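You operate a simulated robot arm through the tools that you are given. There is no shell and no other tool. Be economical: measure what you need, move in short steps, check, and stop when the job is done.

The job below is to be done with a simulated robot arm. You get a single attempt, and the scene is never put back.

JOB
Put the logbook on the long beige table top away on the desk top. Then put the brown holder on the green setting card. Then take the red holder and leave it on top of the silver loose carriage on the blue bench top. The order counts.

It is judged by the outcome, as a careful person would: the job done as asked, and still so three seconds after it is handed in. It fails if anything else is knocked over, pushed out of place, dropped, spilled or broken.

ROBOT AND FRAMES
A 7-joint arm with a vacuum gripper on a trunk, on a base that drives. Base frame: it is fixed to the floor where the robot stands at the start and does not move with it; the origin is under the middle of the robot, x ahead of it, y to its left, z up; the surface under the hand at the start is at about z = 800. Readings come in mm, rad, newtons and seconds.
Its first joint turns from -2.601 to 2.601 rad. Places, roughly: desk top [-1900, 8800, 800]; loose carriage [1000, 7750, 750]; red holder [750, 7500, 750]. Payload 1.06 kg.
Tool frame: the origin (TCP) lies in the middle of the cups' lips, and z points out of the cups. The gripper has 1 cup of 24 mm across, covering 24 by 24 mm (tool x, y); the bellows give 8 mm. With the vacuum on, a cup seals on a smooth face that it is pressed against (1 to 4 N); it does not hold porous or soft things. The pull reaches 23 N.
Orientation is that of the tool frame in the base frame, as [roll, pitch, yaw] about the fixed x, y, z axes, in that order (R = Rz(yaw) Ry(pitch) Rx(roll)). With the cups facing straight down, the tool's x points along the base's -x, its y along +y and its z along -z.

CONTROLS
- The arm moves only by the tool jog_arm. Its argument "motion" is a list of rows, each a list of 7 numbers: the shift along the tool's x, y, z in mm, then the turn, a rotation vector about the tool's x, y, z in rad, then the vacuum: 1 switches it on, 0 off. In form: [[dx, dy, dz, wx, wy, wz, valve], ...]. A call has 1 to 8 rows; each row is the pose to reach, as a shift and turn from the pose commanded when the call began, along the tool's axes at that moment. Each row takes 0.2 s and may step no farther than 50 mm and 0.15 rad from the row before; otherwise, or with a gripper value out of range, the whole call is refused. Where a pose cannot be reached the arm comes as near as it can. A force on the tool above 40 N (or 10 N above the force at the start of the call, whichever is more), or a blocked arm, ends the call early, and 0.2 s more pass. The pull builds up within a second once a cup has sealed. Time passes only in rows, and 0.2 s behind the last, so rows that repeat a pose give it time. The reply holds the time, the measured pose of the TCP, the force on the tool along the base axes and the pull of the vacuum, in the units named above and with some noise, with the torque about the TCP (base axes, N m) and any sound that the robot's microphone picked up, and new pictures: "show" is both (left out), scene, wrist or none.
- Cameras (640 x 400 px; columns grow to the right, rows downward): "scene" is now at [31, 139.2, 1526.2]; the picture's right is [-0.34, -0.94, 0.00], its down [-0.58, 0.21, -0.79] and it looks along [0.74, -0.26, -0.62] (base axes); focal length 277 px, centre (320, 200). "wrist" rides on the gripper at [78, 19, -96] in the tool frame; the picture's right is [-0.24, 0.97, 0.00], its down [-0.71, -0.17, -0.69] and it looks along [-0.67, -0.16, 0.73] (tool axes); focal length 243 px, centre (320, 200). There is no depth. A picture from a camera that has moved, and an enlarged one, comes with that camera's place and axes in the base frame and with its lens. The place of the scene camera against the robot may be out by one fixed shift of up to 12 mm in any direction.
- raise_lower(by): slides the trunk up (or, below 0, down) by that many mm; the arm and the scene camera ride with it, the base frame stays. It gives what a move gives, with no picture.
- steer(legs): drives the robot by 1 to 6 legs, each [ahead, turn to the left] in mm and rad, along the robot's own axes; the way and the turn of a leg run together, so that a leg with both is an arc; at most 1500 mm and 3.142 rad a leg. The arm and the cameras ride along, it lands a little off, and it stops where it bumps. It gives what a move gives, and a new picture of the scene camera.
- head_to(pan, tilt): turns the head with the scene camera to pan (to the left, within 2.705 rad either way) and tilt (down, from -0.506 to 1.204), counted from straight ahead of the robot. It gives what a move gives, and a new picture of the scene camera.
- enlarge(camera, box): a new picture of the part [left, top, right, bottom] of that camera's present view, enlarged. It takes no simulated time.
- job_done(): hands the job in; it is judged then, once.

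Go step by step. Nothing tells you exact positions but the pictures and the camera data: compare them with the known pose of the tool, close in by small moves and look again before you grip or let go. The budget is 165 turns and 260 pictures, counting those below and the enlarged ones. Unless the task says otherwise, let go and move clear before handing in, and close with one line.

The tools are called after "Call:" as name(argument=value, ...) on one line, values as JSON. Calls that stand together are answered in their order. jog_arm: Moves the arm, as the interface text tells. Its arguments: {"type":"object","properties":{"motion":{"type":"array"},"show":{"type":"string","enum":["both","scene","wrist","none"]}},"required":["motion"]} The other tools are called the same way: raise_lower (by) slides the trunk up or down; steer (legs) drives the base; head_to (pan, tilt) turns the head that bears the scene camera; enlarge (camera, box) takes an enlarged picture of a part of a camera's view; job_done () hands the job in.

At the start:

```text
t: 0.0
tool_pos: [641.6, -447.8, 1079.3]
tool_rot: [-3.142, 0.0, -3.141]
wrist_force: [0.8, -0.2, 0.7]
ft_torque: [0.0, -0.06, -0.01]
pull: 0.2
trunk travel left (down, up): [-575.0, 135.0]
robot x, y, heading: [0.3, 3.8, 0.0]
head pan, tilt: [-0.344, 0.668]
```

scene: 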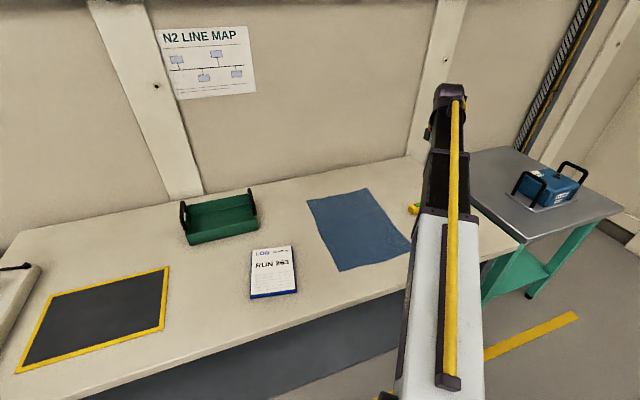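
wrist: 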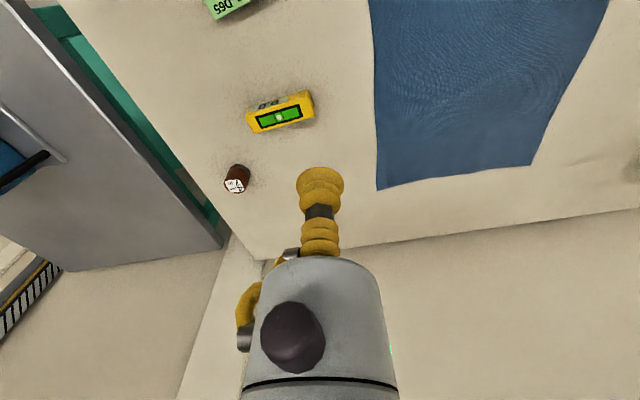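

The logbook lies at about (600, 100) and the brown holder and green card to the right of the blue cloth. I'll look closely at these and then look around for the route.

Call:
enlarge(camera="scene", box=[220, 220, 320, 320])

Call:
enlarge(camera="wrist", box=[180, 0, 340, 200])

Call:
head_to(pan=1.2, tilt=0.2)

Call:
head_to(pan=2.4, tilt=0.2)

```text
4.00 times, centred on (270, 270) of scene
camera zoom: at [31.0, 139.2, 1526.2], right [-0.34, -0.94, 0.0], down [-0.58, 0.21, -0.79], along [0.74, -0.26, -0.62], focal length 1108 px, centre (520, -80)
```

zoom: 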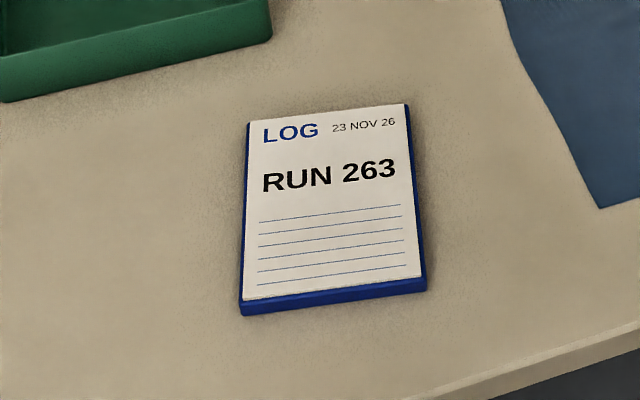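

```text
2.00 times, centred on (260, 100) of wrist
camera zoom: at [565.0, -429.1, 1174.8], right [0.24, 0.97, 0.0], down [0.71, -0.17, 0.69], along [0.67, -0.16, -0.73], focal length 485 px, centre (440, 400)
```

zoom: 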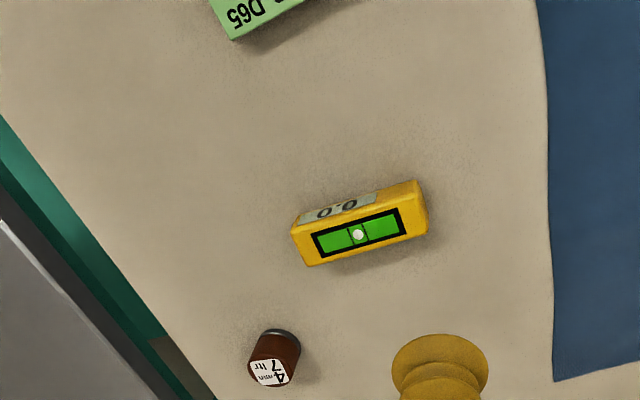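

```text
t: 1.6
tool_pos: [641.5, -448.1, 1078.4]
tool_rot: [3.141, -0.001, -3.14]
wrist_force: [1.1, 0.2, -0.3]
ft_torque: [0.0, -0.02, 0.02]
pull: 0.1
trunk travel left (down, up): [-575.0, 135.0]
robot x, y, heading: [1.9, -0.4, -0.002]
head pan, tilt: [1.201, 0.201]
camera scene: at [-16.3, 255.1, 1568.8], right [0.93, -0.36, 0.0], down [-0.07, -0.19, -0.98], along [0.35, 0.91, -0.2], focal length 277 px, centre (320, 200)
```

scene: 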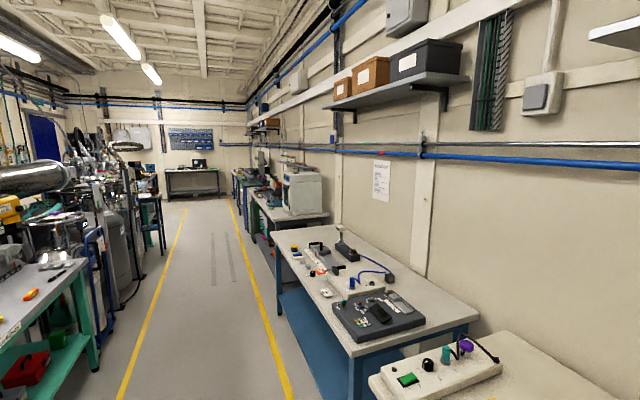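

```text
t: 3.0
tool_pos: [641.7, -447.8, 1078.9]
tool_rot: [-3.14, -0.002, 3.142]
wrist_force: [-0.7, 0.1, -0.1]
ft_torque: [0.01, -0.02, 0.03]
pull: 0.0
trunk travel left (down, up): [-575.0, 135.0]
robot x, y, heading: [0.1, -2.4, -0.0]
head pan, tilt: [2.4, 0.201]
camera scene: at [-118.7, 231.3, 1568.9], right [0.68, 0.74, 0.0], down [0.15, -0.13, -0.98], along [-0.72, 0.66, -0.2], focal length 277 px, centre (320, 200)
```

scene: 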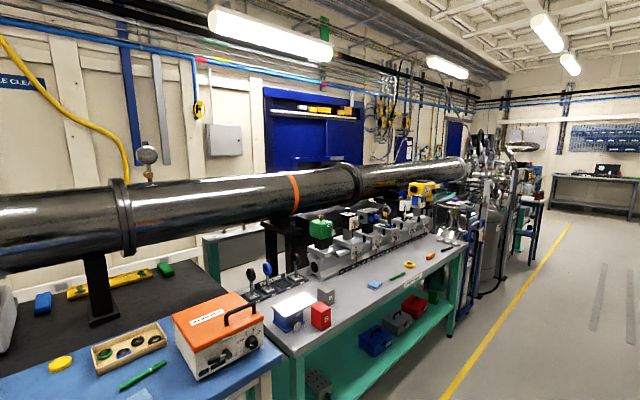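

Walkway goes along +y between yellow lines (x about -680 to 340). First I bring the arm above the logbook.

Call:
jog_arm(motion=[[5, 50, 0, 0, 0, 0, 0], [10, 100, 0, 0, 0, 0, 0], [15, 150, 0, 0, 0, 0, 0], [20, 200, 0, 0, 0, 0, 0], [25, 250, 0, 0, 0, 0, 0], [30, 300, 0, 0, 0, 0, 0], [35, 350, 0, 0, 0, 0, 0], [38, 400, 0, 0, 0, 0, 0]], show="none")

Call:
jog_arm(motion=[[0, 50, 0, 0, 0, 0, 0], [0, 100, 0, 0, 0, 0, 0], [0, 146, 0, 0, 0, 0, 0], [0, 146, 50, 0, 0, 0, 0], [0, 146, 100, 0, 0, 0, 0], [0, 146, 150, 0, 0, 0, 0]], show="wrist")

Call:
head_to(pan=0.1, tilt=0.8)

```text
refused: row 1 steps farther than a row can; nothing moved
```

```text
t: 4.4
tool_pos: [640.8, -299.8, 930.8]
tool_rot: [3.141, 0.0, -3.141]
wrist_force: [0.6, 0.3, 0.3]
ft_torque: [0.02, 0.03, 0.01]
pull: 0.1
trunk travel left (down, up): [-575.0, 135.0]
robot x, y, heading: [-2.9, 3.1, 0.001]
head pan, tilt: [2.4, 0.201]
camera wrist: at [564.6, -281.4, 1026.0], right [0.24, 0.97, 0.0], down [0.71, -0.17, 0.69], along [0.67, -0.16, -0.73], focal length 243 px, centre (320, 200)
```

wrist: 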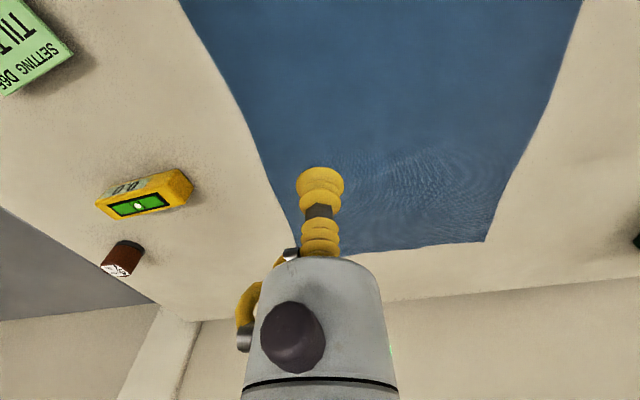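

```text
t: 6.6
tool_pos: [641.4, -301.1, 930.5]
tool_rot: [3.141, -0.001, 3.141]
wrist_force: [-0.8, -0.3, -0.7]
ft_torque: [-0.03, 0.0, 0.01]
pull: 0.0
trunk travel left (down, up): [-575.0, 135.0]
robot x, y, heading: [-2.7, 1.3, 0.0]
head pan, tilt: [0.099, 0.799]
camera scene: at [30.2, 176.3, 1515.2], right [0.1, -0.99, 0.0], down [-0.71, -0.07, -0.7], along [0.69, 0.07, -0.72], focal length 277 px, centre (320, 200)
```

scene: 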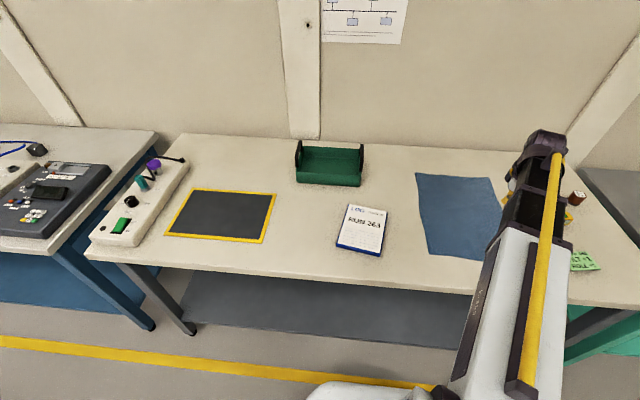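

Logbook is clear in view. I move the tool over it.

Call:
jog_arm(motion=[[4, 49, 0, 0, 0, 0, 0], [9, 98, 0, 0, 0, 0, 0], [13, 147, 0, 0, 0, 0, 0], [18, 196, 0, 0, 0, 0, 0], [22, 245, 0, 0, 0, 0, 0], [27, 294, 0, 0, 0, 0, 0], [32, 343, 0, 0, 0, 0, 0], [36, 392, 0, 0, 0, 0, 0]], show="both")

```text
t: 8.4
tool_pos: [606.3, 91.4, 931.8]
tool_rot: [3.142, 0.0, -3.14]
wrist_force: [-0.6, 0.4, 0.6]
ft_torque: [-0.02, -0.04, 0.0]
pull: 0.1
trunk travel left (down, up): [-575.0, 135.0]
robot x, y, heading: [-2.8, 4.1, -0.003]
head pan, tilt: [0.099, 0.799]
camera scene: at [30.2, 176.4, 1515.2], right [0.1, -0.99, 0.0], down [-0.71, -0.07, -0.7], along [0.69, 0.07, -0.72], focal length 277 px, centre (320, 200)
camera wrist: at [529.2, 111.0, 1025.4], right [0.24, 0.97, 0.0], down [0.71, -0.17, 0.69], along [0.67, -0.16, -0.73], focal length 243 px, centre (320, 200)
```

scene: 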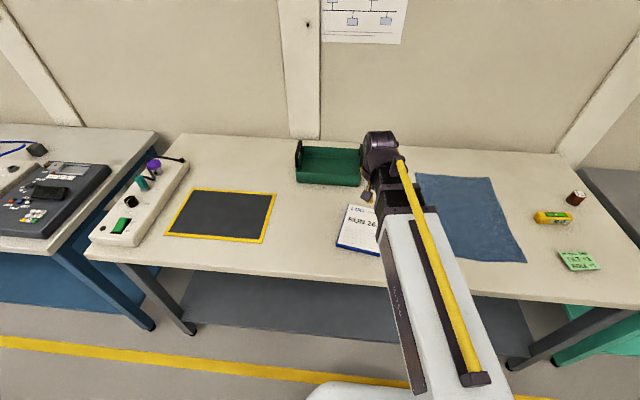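
wrist: 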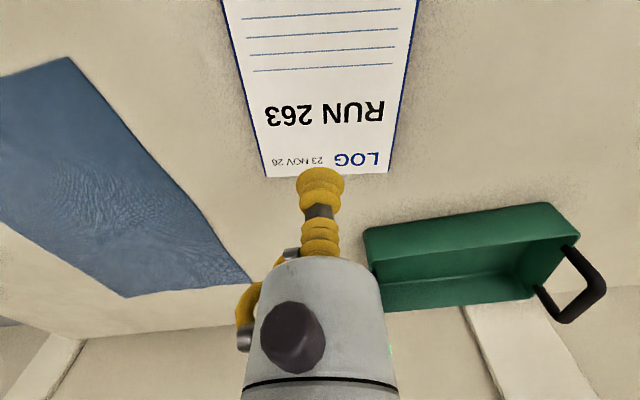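

Scene and wrist views agree: logbook centre near (604, 98). I descend with the vacuum on.

Call:
jog_arm(motion=[[2, 7, 40, 0, 0, 0, 1], [2, 7, 80, 0, 0, 0, 1], [2, 7, 100, 0, 0, 0, 1], [2, 7, 106, 0, 0, 0, 1]], show="wrist")

```text
t: 9.4
tool_pos: [605.3, 99.0, 822.6]
tool_rot: [3.141, 0.0, -3.141]
wrist_force: [0.2, -0.4, -0.4]
ft_torque: [0.0, -0.01, 0.0]
pull: 22.7
trunk travel left (down, up): [-575.0, 135.0]
robot x, y, heading: [1.2, -0.6, 0.001]
head pan, tilt: [0.099, 0.799]
camera wrist: at [528.7, 117.5, 918.1], right [0.24, 0.97, 0.0], down [0.71, -0.17, 0.68], along [0.67, -0.16, -0.73], focal length 243 px, centre (320, 200)
```

wrist: 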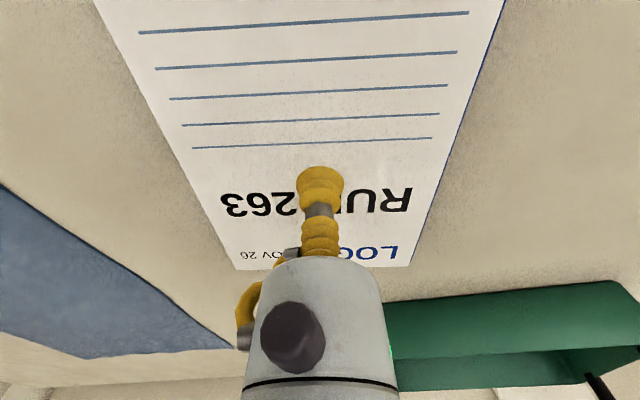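

The pull is at 22.7 N, so it has sealed. I lift it slowly.

Call:
jog_arm(motion=[[0, 0, 0, 0, 0, 0, 1], [0, 0, -10, 0, 0, 0, 1], [0, 0, -30, 0, 0, 0, 1], [0, 0, -60, 0, 0, 0, 1], [0, 0, -100, 0, 0, 0, 1], [0, 0, -140, 0, 0, 0, 1], [0, 0, -180, 0, 0, 0, 1]], show="wrist")

```text
t: 11.0
tool_pos: [604.9, 99.6, 1001.6]
tool_rot: [-3.14, -0.001, -3.141]
wrist_force: [0.3, -0.3, -2.5]
ft_torque: [-0.01, -0.02, 0.06]
pull: 23.2
trunk travel left (down, up): [-575.0, 135.0]
robot x, y, heading: [-0.2, 0.9, 0.001]
head pan, tilt: [0.099, 0.799]
camera wrist: at [527.8, 117.4, 1098.6], right [0.24, 0.97, 0.0], down [0.71, -0.17, 0.68], along [0.67, -0.16, -0.73], focal length 243 px, centre (320, 200)
```

wrist: 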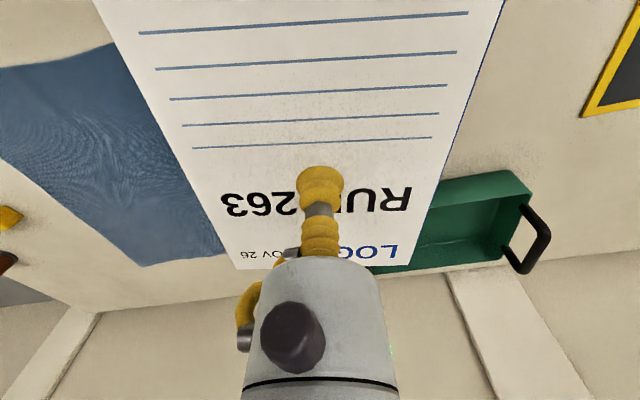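

The logbook is held with about 2.5 N of weight. I back into the walkway, turn left and drive along it.

Call:
steer(legs=[[-170, 0], [0, 1.571], [1500, 0]])

Call:
head_to(pan=0.2, tilt=0.3)

```text
t: 23.4
tool_pos: [-436.8, 2101.6, 1001.7]
tool_rot: [3.141, -0.001, -1.466]
wrist_force: [0.0, -0.4, -3.2]
ft_torque: [0.0, 0.02, -0.02]
pull: 23.2
trunk travel left (down, up): [-575.0, 135.0]
robot x, y, heading: [-275.2, 1509.8, 1.679]
head pan, tilt: [0.099, 0.799]
camera scene: at [-462.4, 1525.6, 1515.2], right [0.98, 0.2, 0.0], down [0.15, -0.7, -0.7], along [-0.14, 0.68, -0.72], focal length 277 px, centre (320, 200)
```

scene: 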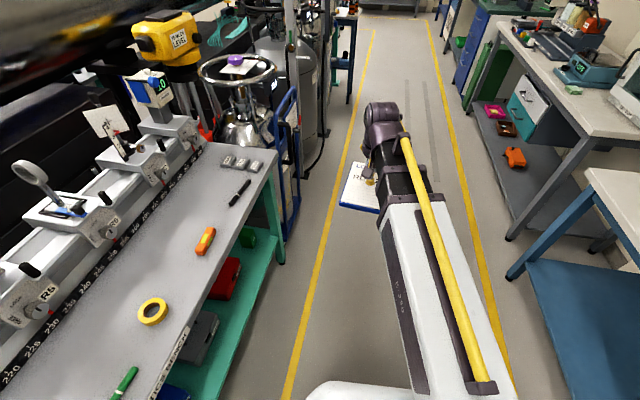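

```text
t: 24.4
tool_pos: [-437.7, 2101.7, 1002.3]
tool_rot: [-3.141, 0.0, -1.467]
wrist_force: [-0.2, 0.6, -3.7]
ft_torque: [-0.01, -0.02, -0.02]
pull: 22.9
trunk travel left (down, up): [-575.0, 135.0]
robot x, y, heading: [-275.6, 1510.6, 1.675]
head pan, tilt: [0.201, 0.3]
camera scene: at [-474.1, 1535.7, 1559.5], right [0.95, 0.3, 0.0], down [0.09, -0.28, -0.95], along [-0.29, 0.91, -0.3], focal length 277 px, centre (320, 200)
```

scene: 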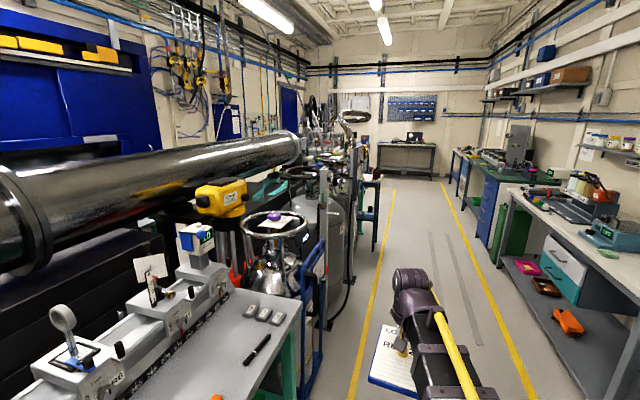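

The heading is 0.1 off, so I correct it and go on.

Call:
steer(legs=[[0, -0.15], [1500, 0]])

```text
t: 32.5
tool_pos: [-274.5, 3636.3, 1002.7]
tool_rot: [-3.141, -0.001, -1.616]
wrist_force: [-0.3, 0.0, -1.9]
ft_torque: [0.01, 0.0, -0.01]
pull: 22.9
trunk travel left (down, up): [-575.0, 135.0]
robot x, y, heading: [-206.6, 3031.3, 1.523]
head pan, tilt: [0.201, 0.3]
camera scene: at [-396.4, 3082.4, 1559.5], right [0.99, 0.15, 0.0], down [0.05, -0.29, -0.96], along [-0.15, 0.94, -0.3], focal length 277 px, centre (320, 200)
```

scene: 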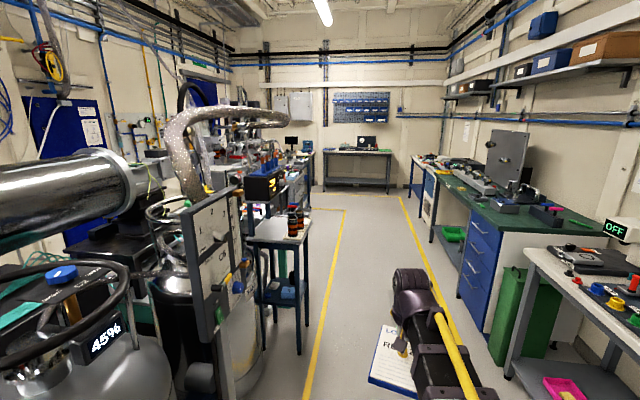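

The way is clear. I go on and look for the desk ahead on the left.

Call:
steer(legs=[[1500, 0.04], [1300, 0]])

Call:
head_to(pan=0.6, tilt=0.3)

```text
t: 46.1
tool_pos: [-301.7, 6448.4, 1002.6]
tool_rot: [3.142, 0.001, -1.559]
wrist_force: [0.4, 0.2, -2.6]
ft_torque: [0.02, 0.03, -0.01]
pull: 22.9
trunk travel left (down, up): [-575.0, 135.0]
robot x, y, heading: [-196.6, 5842.9, 1.584]
head pan, tilt: [0.201, 0.3]
camera scene: at [-388.6, 5887.5, 1559.5], right [0.98, 0.21, 0.0], down [0.06, -0.29, -0.96], along [-0.2, 0.93, -0.3], focal length 277 px, centre (320, 200)
```

scene: 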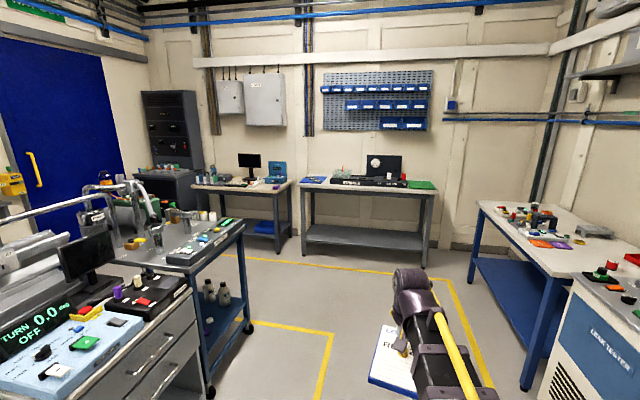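

```text
t: 47.0
tool_pos: [-300.7, 6448.8, 1001.4]
tool_rot: [3.141, 0.0, -1.558]
wrist_force: [0.0, 0.3, -2.9]
ft_torque: [0.01, 0.01, 0.02]
pull: 23.3
trunk travel left (down, up): [-575.0, 135.0]
robot x, y, heading: [-193.4, 5844.7, 1.583]
head pan, tilt: [0.6, 0.3]
camera scene: at [-422.4, 5872.7, 1559.5], right [0.82, 0.58, 0.0], down [0.17, -0.24, -0.96], along [-0.55, 0.78, -0.3], focal length 277 px, centre (320, 200)
```

scene: 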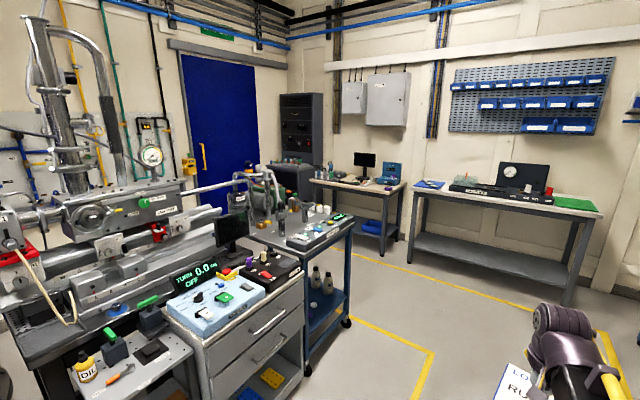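

The desk with the monitor on the far left wall matches the given place. I zoom in on it.

Call:
enlarge(camera="scene", box=[300, 140, 420, 215])

```text
5.33 times, centred on (360, 178) of scene
camera zoom: at [-422.4, 5872.7, 1559.5], right [0.82, 0.58, 0.0], down [0.17, -0.24, -0.96], along [-0.55, 0.78, -0.3], focal length 1478 px, centre (107, 320)
```

zoom: 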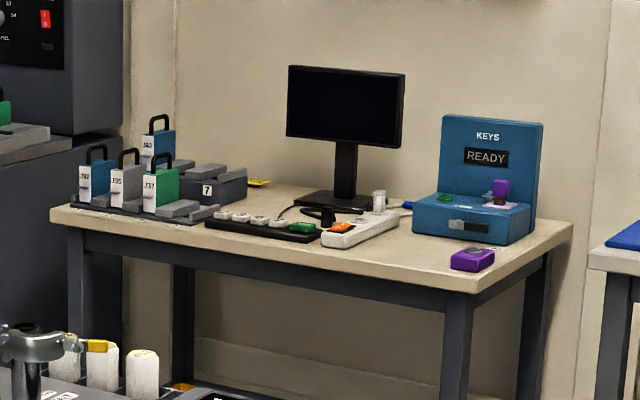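

Free space seems to be on the right front part of the desk. I raise the trunk for clearance and drive to the cross lane in front of it.

Call:
raise_lower(by=130)

Call:
steer(legs=[[0, 0.07], [1050, 0], [1050, 0]])

Call:
head_to(pan=1.2, tilt=0.5)

```text
t: 48.6
tool_pos: [-300.8, 6449.7, 1131.5]
tool_rot: [3.141, 0.0, -1.557]
wrist_force: [0.8, 0.9, -2.4]
ft_torque: [-0.02, 0.03, -0.01]
pull: 23.1
trunk travel left (down, up): [-705.0, 5.0]
robot x, y, heading: [-192.5, 5844.8, 1.586]
head pan, tilt: [0.6, 0.3]
```

```text
t: 59.4
tool_pos: [-451.3, 8517.9, 1133.1]
tool_rot: [-3.142, -0.001, -1.529]
wrist_force: [0.9, -0.5, -2.8]
ft_torque: [0.05, 0.0, 0.01]
pull: 23.3
trunk travel left (down, up): [-705.0, 5.0]
robot x, y, heading: [-329.5, 7918.8, 1.613]
head pan, tilt: [0.6, 0.3]
camera scene: at [-555.7, 7939.5, 1689.5], right [0.8, 0.6, 0.0], down [0.18, -0.24, -0.96], along [-0.57, 0.76, -0.3], focal length 277 px, centre (320, 200)
```

scene: 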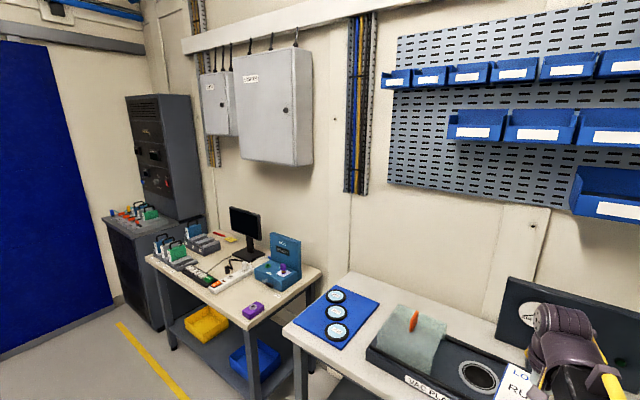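

```text
t: 60.4
tool_pos: [-450.4, 8518.6, 1131.7]
tool_rot: [3.141, -0.001, -1.527]
wrist_force: [0.7, 1.2, -4.1]
ft_torque: [-0.02, 0.03, -0.02]
pull: 22.8
trunk travel left (down, up): [-705.0, 5.0]
robot x, y, heading: [-324.7, 7920.7, 1.615]
head pan, tilt: [1.201, 0.499]
camera scene: at [-585.8, 7894.0, 1671.2], right [0.32, 0.95, 0.0], down [0.45, -0.15, -0.88], along [-0.83, 0.28, -0.48], focal length 277 px, centre (320, 200)
```

scene: 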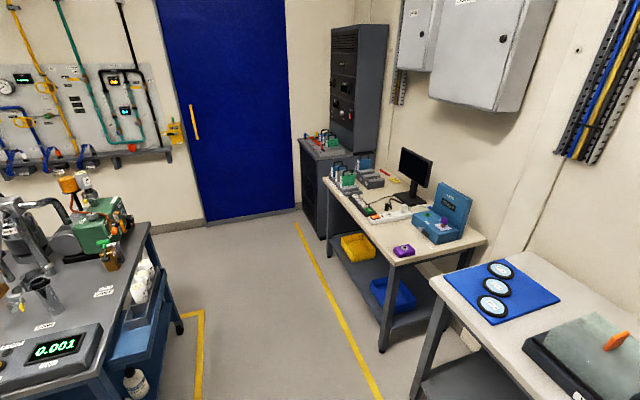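

The lane is free; I turn left and drive toward the desk's front.

Call:
steer(legs=[[0, 1.5], [1250, 0]])

```text
t: 70.3
tool_pos: [-2192.8, 7963.8, 1133.7]
tool_rot: [-3.141, 0.0, -0.078]
wrist_force: [-0.2, -0.5, -2.5]
ft_torque: [-0.04, 0.0, 0.01]
pull: 23.2
trunk travel left (down, up): [-705.0, 5.0]
robot x, y, heading: [-1581.5, 8013.6, 3.064]
head pan, tilt: [1.201, 0.499]
camera scene: at [-1595.1, 7756.6, 1671.1], right [-0.9, 0.43, 0.0], down [0.21, 0.43, -0.88], along [-0.38, -0.79, -0.48], focal length 277 px, centre (320, 200)
```

scene: 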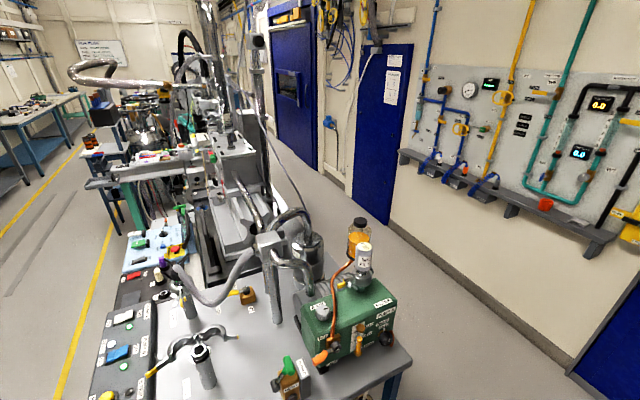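

I turn partly, back off a little, then face the desk.

Call:
steer(legs=[[0, -0.7], [-110, 0], [0, -0.78]])

Call:
head_to(pan=-0.05, tilt=0.8)

```text
t: 75.4
tool_pos: [-1612.4, 8536.9, 1132.9]
tool_rot: [-3.141, 0.0, -1.548]
wrist_force: [-0.3, 1.2, -3.4]
ft_torque: [0.05, 0.01, 0.0]
pull: 22.6
trunk travel left (down, up): [-705.0, 5.0]
robot x, y, heading: [-1500.6, 7932.3, 1.596]
head pan, tilt: [1.201, 0.499]
camera scene: at [-1759.7, 7915.5, 1671.2], right [0.34, 0.94, 0.0], down [0.45, -0.16, -0.88], along [-0.83, 0.3, -0.48], focal length 277 px, centre (320, 200)
```

scene: 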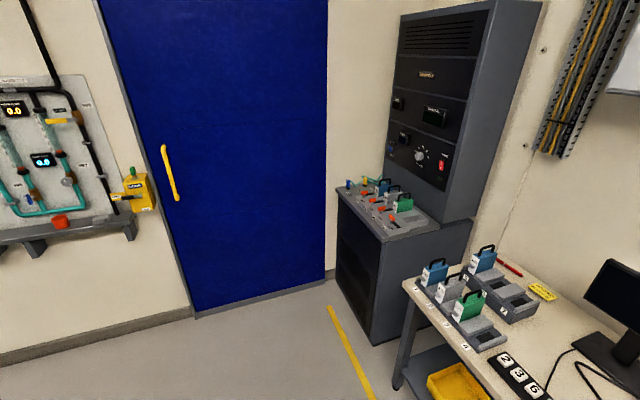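

```text
t: 76.8
tool_pos: [-1612.9, 8537.3, 1133.5]
tool_rot: [3.141, -0.001, -1.547]
wrist_force: [0.3, 0.7, -2.1]
ft_torque: [0.03, -0.02, -0.02]
pull: 22.7
trunk travel left (down, up): [-705.0, 5.0]
robot x, y, heading: [-1497.7, 7935.0, 1.595]
head pan, tilt: [-0.051, 0.799]
camera scene: at [-1672.2, 7965.1, 1645.2], right [1.0, -0.03, 0.0], down [-0.02, -0.72, -0.7], along [0.02, 0.7, -0.72], focal length 277 px, centre (320, 200)
```

scene: 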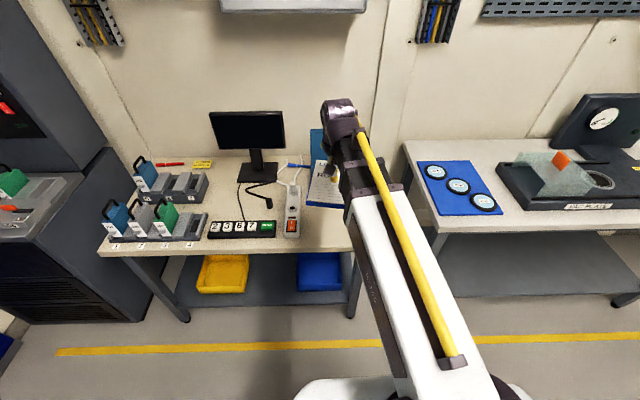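

I check the wrist view and enlarge the spot on the desk.

Call:
jog_arm(motion=[[0, 0, 0, 0, 0, 0, 1]], show="wrist")

Call:
enlarge(camera="scene", box=[220, 120, 420, 270])

```text
t: 77.2
tool_pos: [-1614.1, 8536.4, 1132.7]
tool_rot: [3.141, 0.0, -1.548]
wrist_force: [0.5, 0.2, -2.0]
ft_torque: [-0.01, -0.01, 0.0]
pull: 22.9
trunk travel left (down, up): [-705.0, 5.0]
robot x, y, heading: [-1498.9, 7937.9, 1.591]
head pan, tilt: [-0.051, 0.799]
camera wrist: at [-1628.4, 8458.4, 1228.2], right [-0.98, 0.21, 0.0], down [0.15, 0.71, 0.68], along [0.15, 0.67, -0.73], focal length 243 px, centre (320, 200)
```

wrist: 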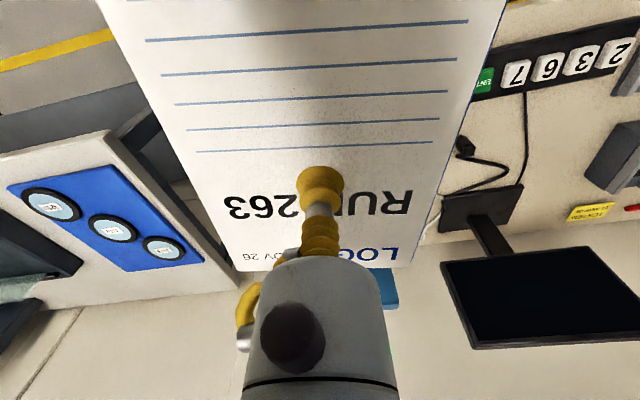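

```text
2.67 times, centred on (320, 195) of scene
camera zoom: at [-1672.2, 7965.1, 1645.2], right [1.0, -0.03, 0.0], down [-0.02, -0.72, -0.7], along [0.02, 0.7, -0.72], focal length 739 px, centre (320, 213)
```

zoom: 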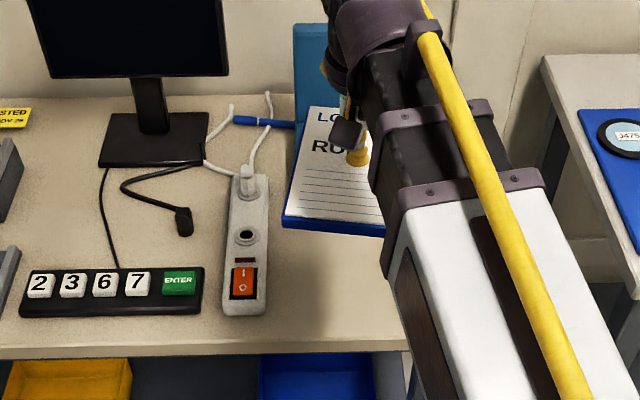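

I shift the arm to the right at height to see the free spot.

Call:
jog_arm(motion=[[0, -48, 0, 0, 0, 0, 1], [0, -96, 0, 0, 0, 0, 1], [0, -144, 0, 0, 0, 0, 1], [0, -192, 0, 0, 0, 0, 1], [0, -240, 0, 0, 0, 0, 1], [0, -288, 0, 0, 0, 0, 1], [0, -336, 0, 0, 0, 0, 1]], show="scene")

Call:
enlarge(camera="scene", box=[220, 120, 420, 270])

```text
t: 78.8
tool_pos: [-1280.8, 8546.9, 1131.0]
tool_rot: [3.141, 0.001, -1.548]
wrist_force: [-0.5, -0.7, -2.2]
ft_torque: [-0.01, -0.01, 0.0]
pull: 22.9
trunk travel left (down, up): [-705.0, 5.0]
robot x, y, heading: [-1499.1, 7932.7, 1.592]
head pan, tilt: [-0.051, 0.799]
camera scene: at [-1671.6, 7965.2, 1645.2], right [1.0, -0.03, 0.0], down [-0.02, -0.72, -0.7], along [0.02, 0.7, -0.72], focal length 277 px, centre (320, 200)
```

scene: 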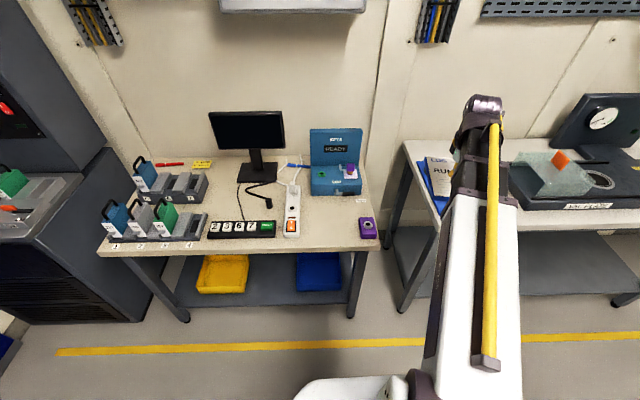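

```text
2.67 times, centred on (320, 195) of scene
camera zoom: at [-1671.6, 7965.2, 1645.2], right [1.0, -0.03, 0.0], down [-0.02, -0.72, -0.7], along [0.02, 0.7, -0.72], focal length 739 px, centre (320, 213)
```

zoom: 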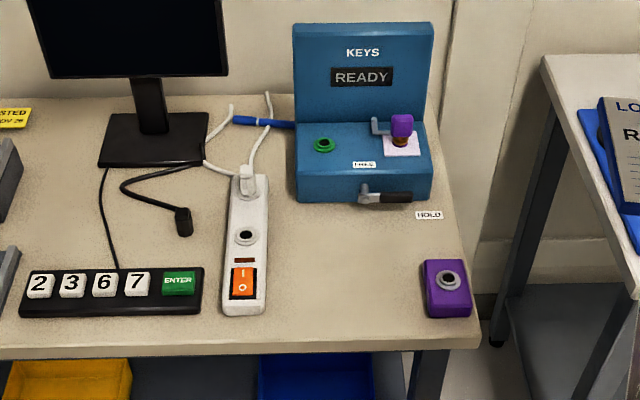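

The free spot between the power strip and the purple box is centred near (-1616, 8645). I move over it, squaring the logbook to the desk.

Call:
jog_arm(motion=[[-13, 42, 0, 0, 0, -0.02, 1], [-26, 84, 0, 0, 0, -0.04, 1], [-39, 126, 0, 0, 0, -0.06, 1], [-53, 168, 0, 0, 0, -0.08, 1], [-66, 210, 0, 0, 0, -0.1, 1], [-80, 252, 0, 0, 0, -0.12, 1], [-93, 294, 0, 0, 0, -0.14, 1], [-106, 334, 0, 0, 0, -0.16, 1]], show="none")

Call:
jog_arm(motion=[[0, 0, 45, 0, 0, 0, 1], [0, 0, 90, 0, 0, 0, 1], [0, 0, 135, 0, 0, 0, 1], [0, 0, 180, 0, 0, 0, 1]], show="both")

```text
t: 80.6
tool_pos: [-1619.2, 8641.9, 1131.1]
tool_rot: [-3.141, 0.002, -1.386]
wrist_force: [0.1, -0.4, -3.2]
ft_torque: [0.02, -0.02, -0.02]
pull: 23.1
trunk travel left (down, up): [-705.0, 5.0]
robot x, y, heading: [-1499.7, 7937.5, 1.595]
head pan, tilt: [-0.051, 0.799]
```

```text
t: 81.6
tool_pos: [-1614.5, 8644.8, 952.6]
tool_rot: [3.14, 0.0, -1.386]
wrist_force: [0.5, 0.6, -2.5]
ft_torque: [0.01, 0.03, 0.0]
pull: 23.0
trunk travel left (down, up): [-705.0, 5.0]
robot x, y, heading: [-1499.0, 7932.8, 1.594]
head pan, tilt: [-0.051, 0.799]
camera scene: at [-1672.2, 7965.4, 1645.2], right [1.0, -0.03, 0.0], down [-0.02, -0.72, -0.7], along [0.02, 0.7, -0.72], focal length 277 px, centre (320, 200)
camera wrist: at [-1618.2, 8565.1, 1048.5], right [-1.0, 0.05, 0.0], down [0.04, 0.73, 0.69], along [0.04, 0.68, -0.73], focal length 243 px, centre (320, 200)
```

scene: 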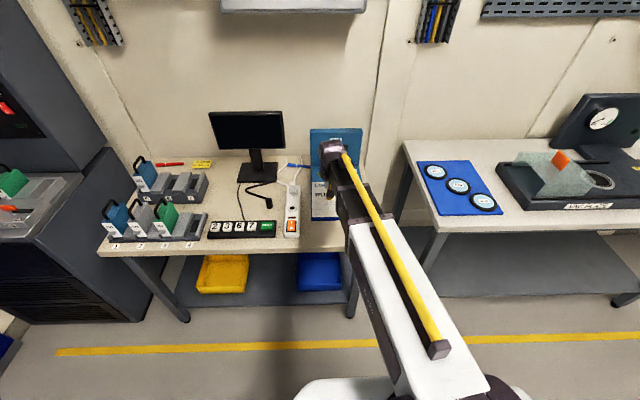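
wrist: 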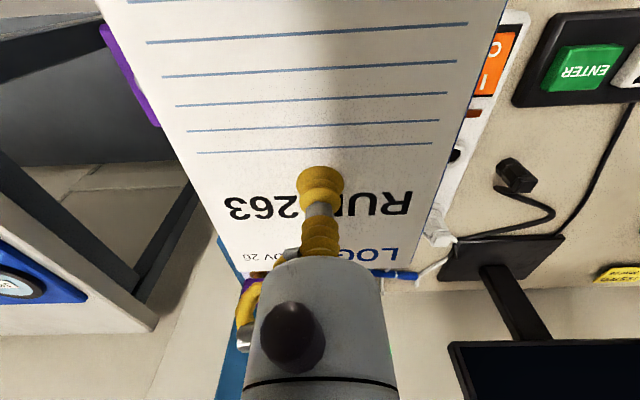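

I descend further to check clearances to the strip and purple box.

Call:
jog_arm(motion=[[0, 0, 40, 0, 0, 0, 1], [0, 0, 70, 0, 0, 0, 1]], show="wrist")

Call:
enlarge(camera="scene", box=[270, 150, 390, 270])

```text
t: 82.2
tool_pos: [-1617.8, 8643.2, 881.0]
tool_rot: [-3.142, 0.002, -1.387]
wrist_force: [0.5, 0.1, -2.2]
ft_torque: [-0.01, 0.0, 0.01]
pull: 23.1
trunk travel left (down, up): [-705.0, 5.0]
robot x, y, heading: [-1499.5, 7934.3, 1.595]
head pan, tilt: [-0.051, 0.799]
camera wrist: at [-1618.6, 8563.7, 977.3], right [-1.0, 0.05, 0.0], down [0.04, 0.73, 0.69], along [0.04, 0.68, -0.73], focal length 243 px, centre (320, 200)
```

wrist: 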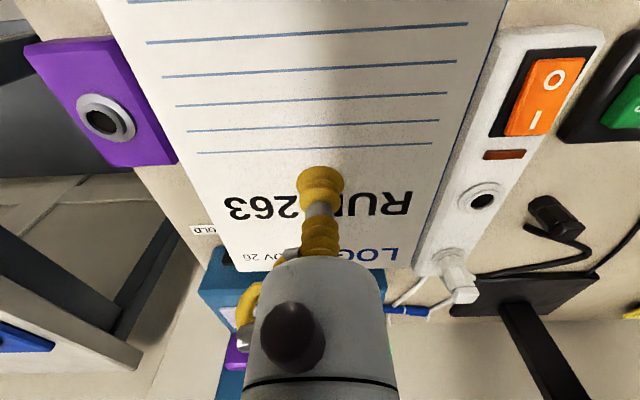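

```text
3.33 times, centred on (330, 210) of scene
camera zoom: at [-1672.2, 7965.5, 1645.2], right [1.0, -0.03, 0.0], down [-0.02, -0.72, -0.7], along [0.02, 0.7, -0.72], focal length 924 px, centre (287, 167)
```

zoom: 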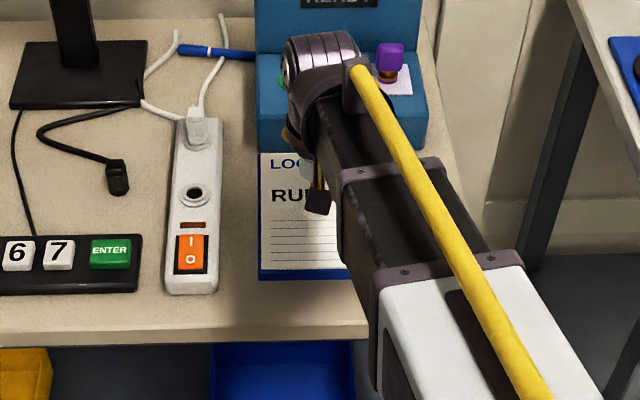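

There is about 40 mm to the strip and enough room behind; I shift 12 mm toward me and go down carefully.

Call:
jog_arm(motion=[[12, 2, 20, 0, 0, 0, 1], [12, 2, 40, 0, 0, 0, 1], [12, 2, 50, 0, 0, 0, 1]], show="wrist")

```text
t: 83.0
tool_pos: [-1614.4, 8630.9, 833.2]
tool_rot: [-3.141, 0.0, -1.388]
wrist_force: [0.4, -0.8, -3.1]
ft_torque: [-0.01, 0.04, 0.0]
pull: 22.5
trunk travel left (down, up): [-705.0, 5.0]
robot x, y, heading: [-1502.5, 7933.5, 1.595]
head pan, tilt: [-0.051, 0.799]
camera wrist: at [-1616.6, 8550.8, 928.7], right [-1.0, 0.05, 0.0], down [0.04, 0.73, 0.68], along [0.04, 0.68, -0.73], focal length 243 px, centre (320, 200)
```

wrist: 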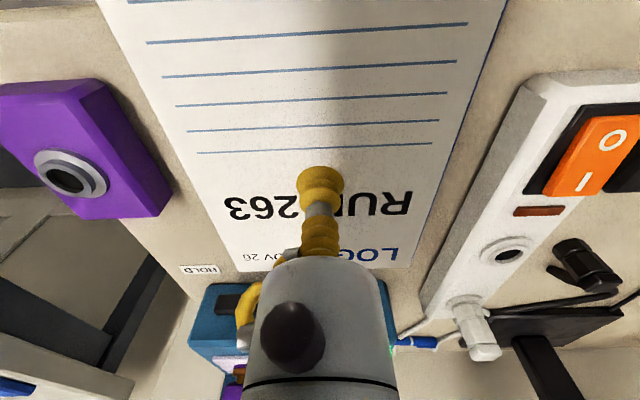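

Clear on all sides. I lower until the desk takes the weight.

Call:
jog_arm(motion=[[0, 0, 4, 0, 0, 0, 1], [0, 0, 8, 0, 0, 0, 1], [0, 0, 10, 0, 0, 0, 1], [0, 0, 11, 0, 0, 0, 1]], show="none")

```text
t: 84.0
tool_pos: [-1612.7, 8631.0, 821.6]
tool_rot: [-3.141, 0.001, -1.387]
wrist_force: [0.4, 1.0, -3.7]
ft_torque: [0.01, 0.0, 0.06]
pull: 23.1
trunk travel left (down, up): [-705.0, 5.0]
robot x, y, heading: [-1499.3, 7934.5, 1.588]
head pan, tilt: [-0.051, 0.799]
```

Call:
jog_arm(motion=[[0, 0, 1.5, 0, 0, 0, 1], [0, 0, 3, 0, 0, 0, 1], [0, 0, 4, 0, 0, 0, 1]], show="none")

```text
t: 84.8
tool_pos: [-1613.1, 8631.7, 817.5]
tool_rot: [-3.14, 0.001, -1.388]
wrist_force: [0.2, 0.2, -3.1]
ft_torque: [-0.02, 0.02, 0.0]
pull: 22.5
trunk travel left (down, up): [-705.0, 5.0]
robot x, y, heading: [-1503.8, 7935.2, 1.594]
head pan, tilt: [-0.051, 0.799]
```

Call:
jog_arm(motion=[[0, 0, 1.5, 0, 0, 0, 1], [0, 0, 3, 0, 0, 0, 1], [0, 0, 4, 0, 0, 0, 1]], show="none")

Call:
enlarge(camera="wrist", box=[60, 40, 360, 290])

```text
t: 85.6
tool_pos: [-1613.6, 8631.7, 813.5]
tool_rot: [-3.141, 0.001, -1.388]
wrist_force: [0.1, 1.1, -2.2]
ft_torque: [0.01, -0.01, 0.04]
pull: 22.9
trunk travel left (down, up): [-705.0, 5.0]
robot x, y, heading: [-1500.4, 7937.3, 1.594]
head pan, tilt: [-0.051, 0.799]
```

```text
1.60 times, centred on (210, 165) of wrist
camera zoom: at [-1616.0, 8551.0, 909.5], right [-1.0, 0.05, 0.0], down [0.04, 0.73, 0.68], along [0.04, 0.68, -0.73], focal length 388 px, centre (496, 256)
```

zoom: 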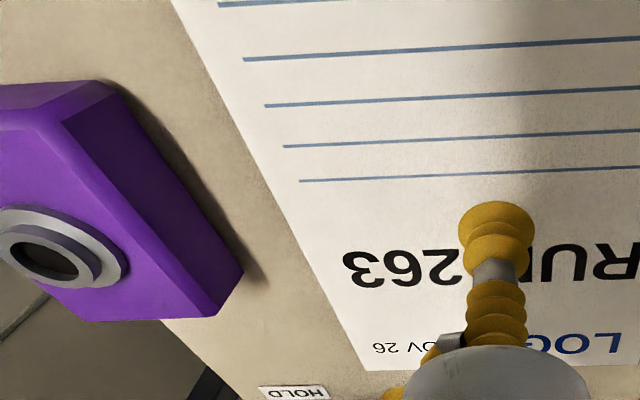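

Call:
jog_arm(motion=[[0, 0, 2, 0, 0, 0, 1], [0, 0, 4, 0, 0, 0, 1], [0, 0, 6, 0, 0, 0, 1]], show="none")

```text
t: 86.4
tool_pos: [-1612.1, 8631.6, 807.9]
tool_rot: [-3.141, -0.001, -1.388]
wrist_force: [0.6, 0.0, -2.5]
ft_torque: [0.0, 0.03, 0.05]
pull: 23.1
trunk travel left (down, up): [-705.0, 5.0]
robot x, y, heading: [-1496.6, 7934.0, 1.598]
head pan, tilt: [-0.051, 0.799]
```

Call:
jog_arm(motion=[[0, 0, 2, 0, 0, 0, 1], [0, 0, 4, 0, 0, 0, 1], [0, 0, 6, 0, 0, 0, 1]], show="wrist")

Call:
enlarge(camera="scene", box=[270, 150, 390, 270])

```text
t: 87.2
tool_pos: [-1612.4, 8631.2, 801.8]
tool_rot: [-3.141, -0.001, -1.388]
wrist_force: [-0.1, 0.2, -2.6]
ft_torque: [0.0, 0.01, 0.01]
pull: 23.3
trunk travel left (down, up): [-705.0, 5.0]
robot x, y, heading: [-1501.0, 7938.1, 1.592]
head pan, tilt: [-0.051, 0.799]
camera wrist: at [-1615.4, 8550.5, 898.0], right [-1.0, 0.05, 0.0], down [0.04, 0.73, 0.69], along [0.04, 0.68, -0.73], focal length 243 px, centre (320, 200)
```

wrist: 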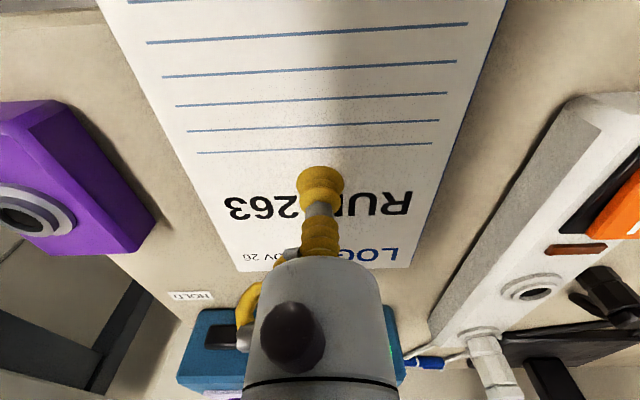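

```text
3.33 times, centred on (330, 210) of scene
camera zoom: at [-1672.2, 7965.2, 1645.2], right [1.0, -0.03, 0.0], down [-0.02, -0.72, -0.7], along [0.02, 0.7, -0.72], focal length 924 px, centre (287, 167)
```

zoom: 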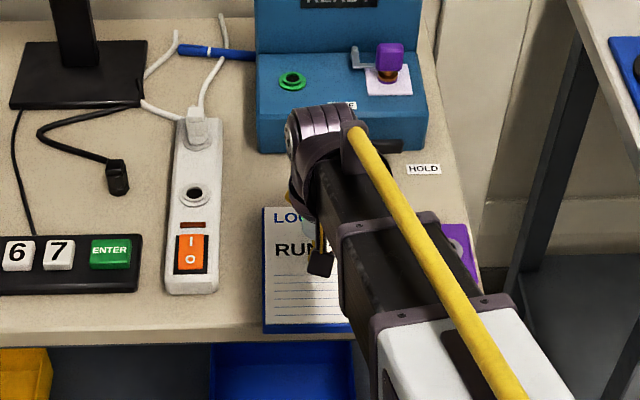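

Call:
enlarge(camera="wrist", box=[380, 40, 640, 290])

Call:
enlarge(camera="scene", box=[300, 200, 360, 260])

```text
1.60 times, centred on (510, 165) of wrist
camera zoom: at [-1615.4, 8550.5, 898.0], right [-1.0, 0.05, 0.0], down [0.04, 0.73, 0.69], along [0.04, 0.68, -0.73], focal length 388 px, centre (16, 256)
```

zoom: 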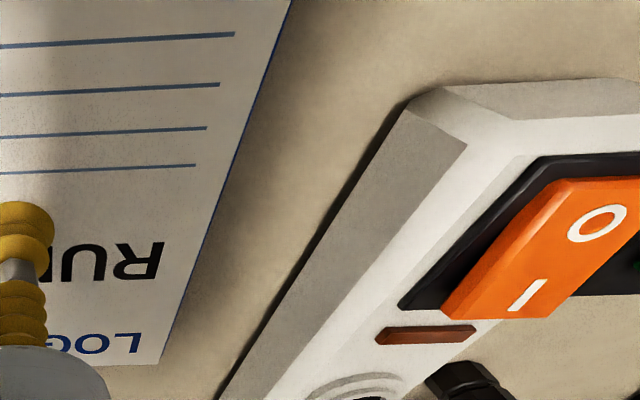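

```text
6.67 times, centred on (330, 230) of scene
camera zoom: at [-1672.2, 7965.2, 1645.2], right [1.0, -0.03, 0.0], down [-0.02, -0.72, -0.7], along [0.02, 0.7, -0.72], focal length 1847 px, centre (253, 0)
```

zoom: 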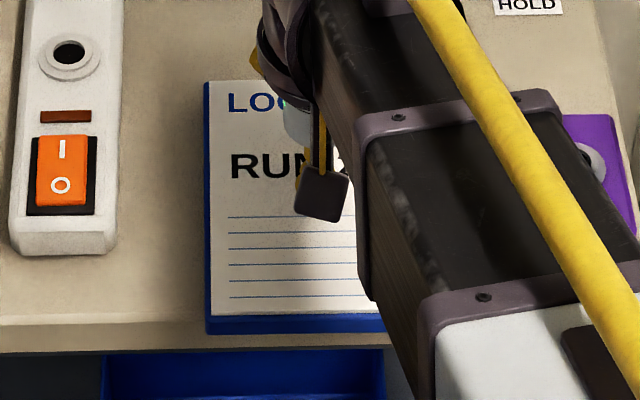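

The desk is lower than I assumed, so the logbook would overhang the front edge. I shift it 42 mm further in before lowering on.

Call:
jog_arm(motion=[[0, 0, -8, 0, 0, 0, 1], [-20, -4, -8, 0, 0, 0, 1], [-41, -8, -8, 0, 0, 0, 1], [-41, -8, 0, 0, 0, 0, 1], [-41, -8, 4, 0, 0, 0, 1], [-41, -8, 6, 0, 0, 0, 1]], show="wrist")

Call:
enlarge(camera="scene", box=[290, 170, 370, 250])

```text
t: 88.6
tool_pos: [-1613.6, 8670.2, 796.2]
tool_rot: [-3.141, 0.002, -1.387]
wrist_force: [-2.6, -0.3, 18.3]
ft_torque: [-0.04, -0.01, -0.05]
pull: 23.2
trunk travel left (down, up): [-705.0, 5.0]
robot x, y, heading: [-1501.7, 7934.9, 1.597]
head pan, tilt: [-0.051, 0.799]
camera wrist: at [-1616.4, 8590.7, 892.0], right [-1.0, 0.05, 0.0], down [0.04, 0.73, 0.69], along [0.04, 0.69, -0.73], focal length 243 px, centre (320, 200)
```

wrist: 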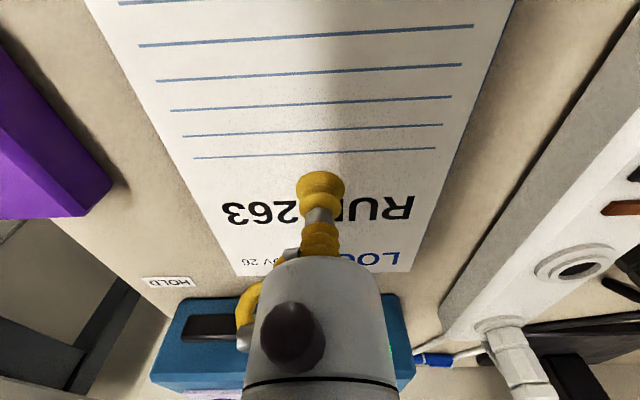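

```text
5.00 times, centred on (330, 210) of scene
camera zoom: at [-1672.0, 7962.9, 1645.5], right [1.0, -0.03, 0.0], down [-0.02, -0.72, -0.7], along [0.02, 0.7, -0.72], focal length 1385 px, centre (270, 150)
```

zoom: 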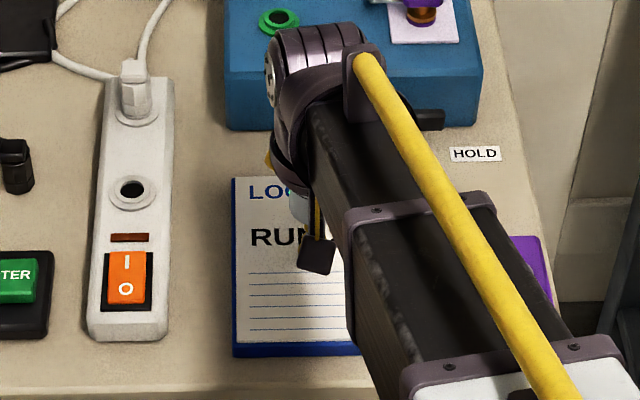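

It's on the desk, well inside the edge and clear of the other things. I ease off 4 mm and release the vacuum.

Call:
jog_arm(motion=[[0, 0, -3, 0, 0, 0, 1], [0, 0, -3, 0, 0, 0, 0], [0, 0, -3, 0, 0, 0, 0], [0, 0, -3, 0, 0, 0, 0], [0, 0, -3, 0, 0, 0, 0], [0, 0, -3, 0, 0, 0, 0], [0, 0, -6, 0, 0, 0, 0]], show="none")

Call:
jog_arm(motion=[[0, 0, 0, 0, 0, 0, 0], [0, 0, -10, 0, 0, 0, 0], [0, 0, -50, 0, 0, 0, 0], [0, 0, -100, 0, 0, 0, 0], [0, 0, -150, 0, 0, 0, 0], [0, 0, -200, 0, 0, 0, 0], [0, 0, -250, 0, 0, 0, 0], [0, 0, -300, 0, 0, 0, 0]], show="both")

```text
t: 90.2
tool_pos: [-1613.1, 8672.5, 802.3]
tool_rot: [3.141, 0.0, -1.386]
wrist_force: [-0.1, 0.0, -0.3]
ft_torque: [-0.03, -0.03, -0.01]
pull: 0.1
trunk travel left (down, up): [-705.0, 5.0]
robot x, y, heading: [-1499.2, 7932.9, 1.59]
head pan, tilt: [-0.051, 0.799]
```

```text
t: 92.0
tool_pos: [-1610.4, 8669.7, 1103.2]
tool_rot: [3.141, -0.001, -1.388]
wrist_force: [-0.5, 0.2, -0.1]
ft_torque: [0.02, 0.03, 0.0]
pull: 0.0
trunk travel left (down, up): [-705.0, 5.0]
robot x, y, heading: [-1499.1, 7932.3, 1.597]
head pan, tilt: [-0.051, 0.799]
camera scene: at [-1672.1, 7964.8, 1645.2], right [1.0, -0.03, 0.0], down [-0.02, -0.72, -0.7], along [0.02, 0.7, -0.72], focal length 277 px, centre (320, 200)
camera wrist: at [-1613.7, 8590.3, 1198.3], right [-1.0, 0.05, 0.0], down [0.04, 0.73, 0.68], along [0.04, 0.68, -0.73], focal length 243 px, centre (320, 200)
```

scene: 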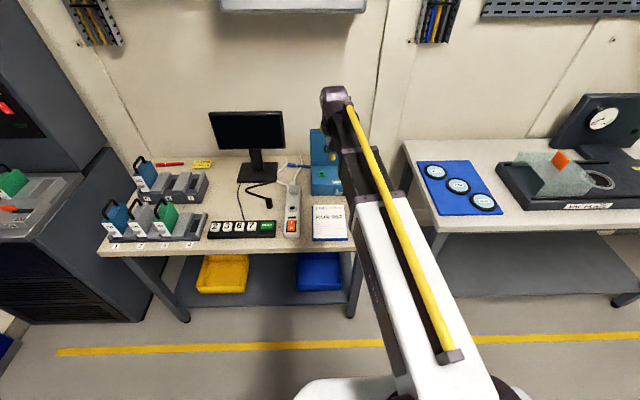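
wrist: 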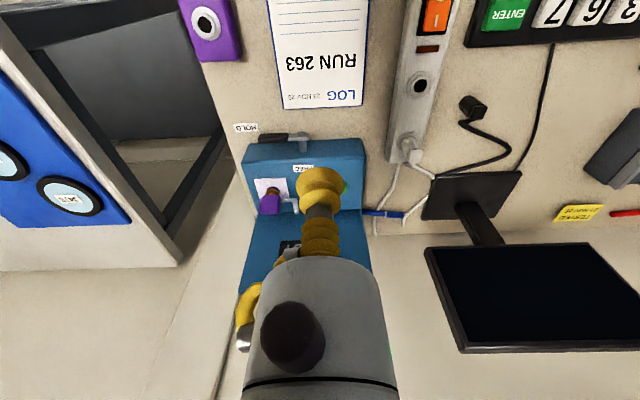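

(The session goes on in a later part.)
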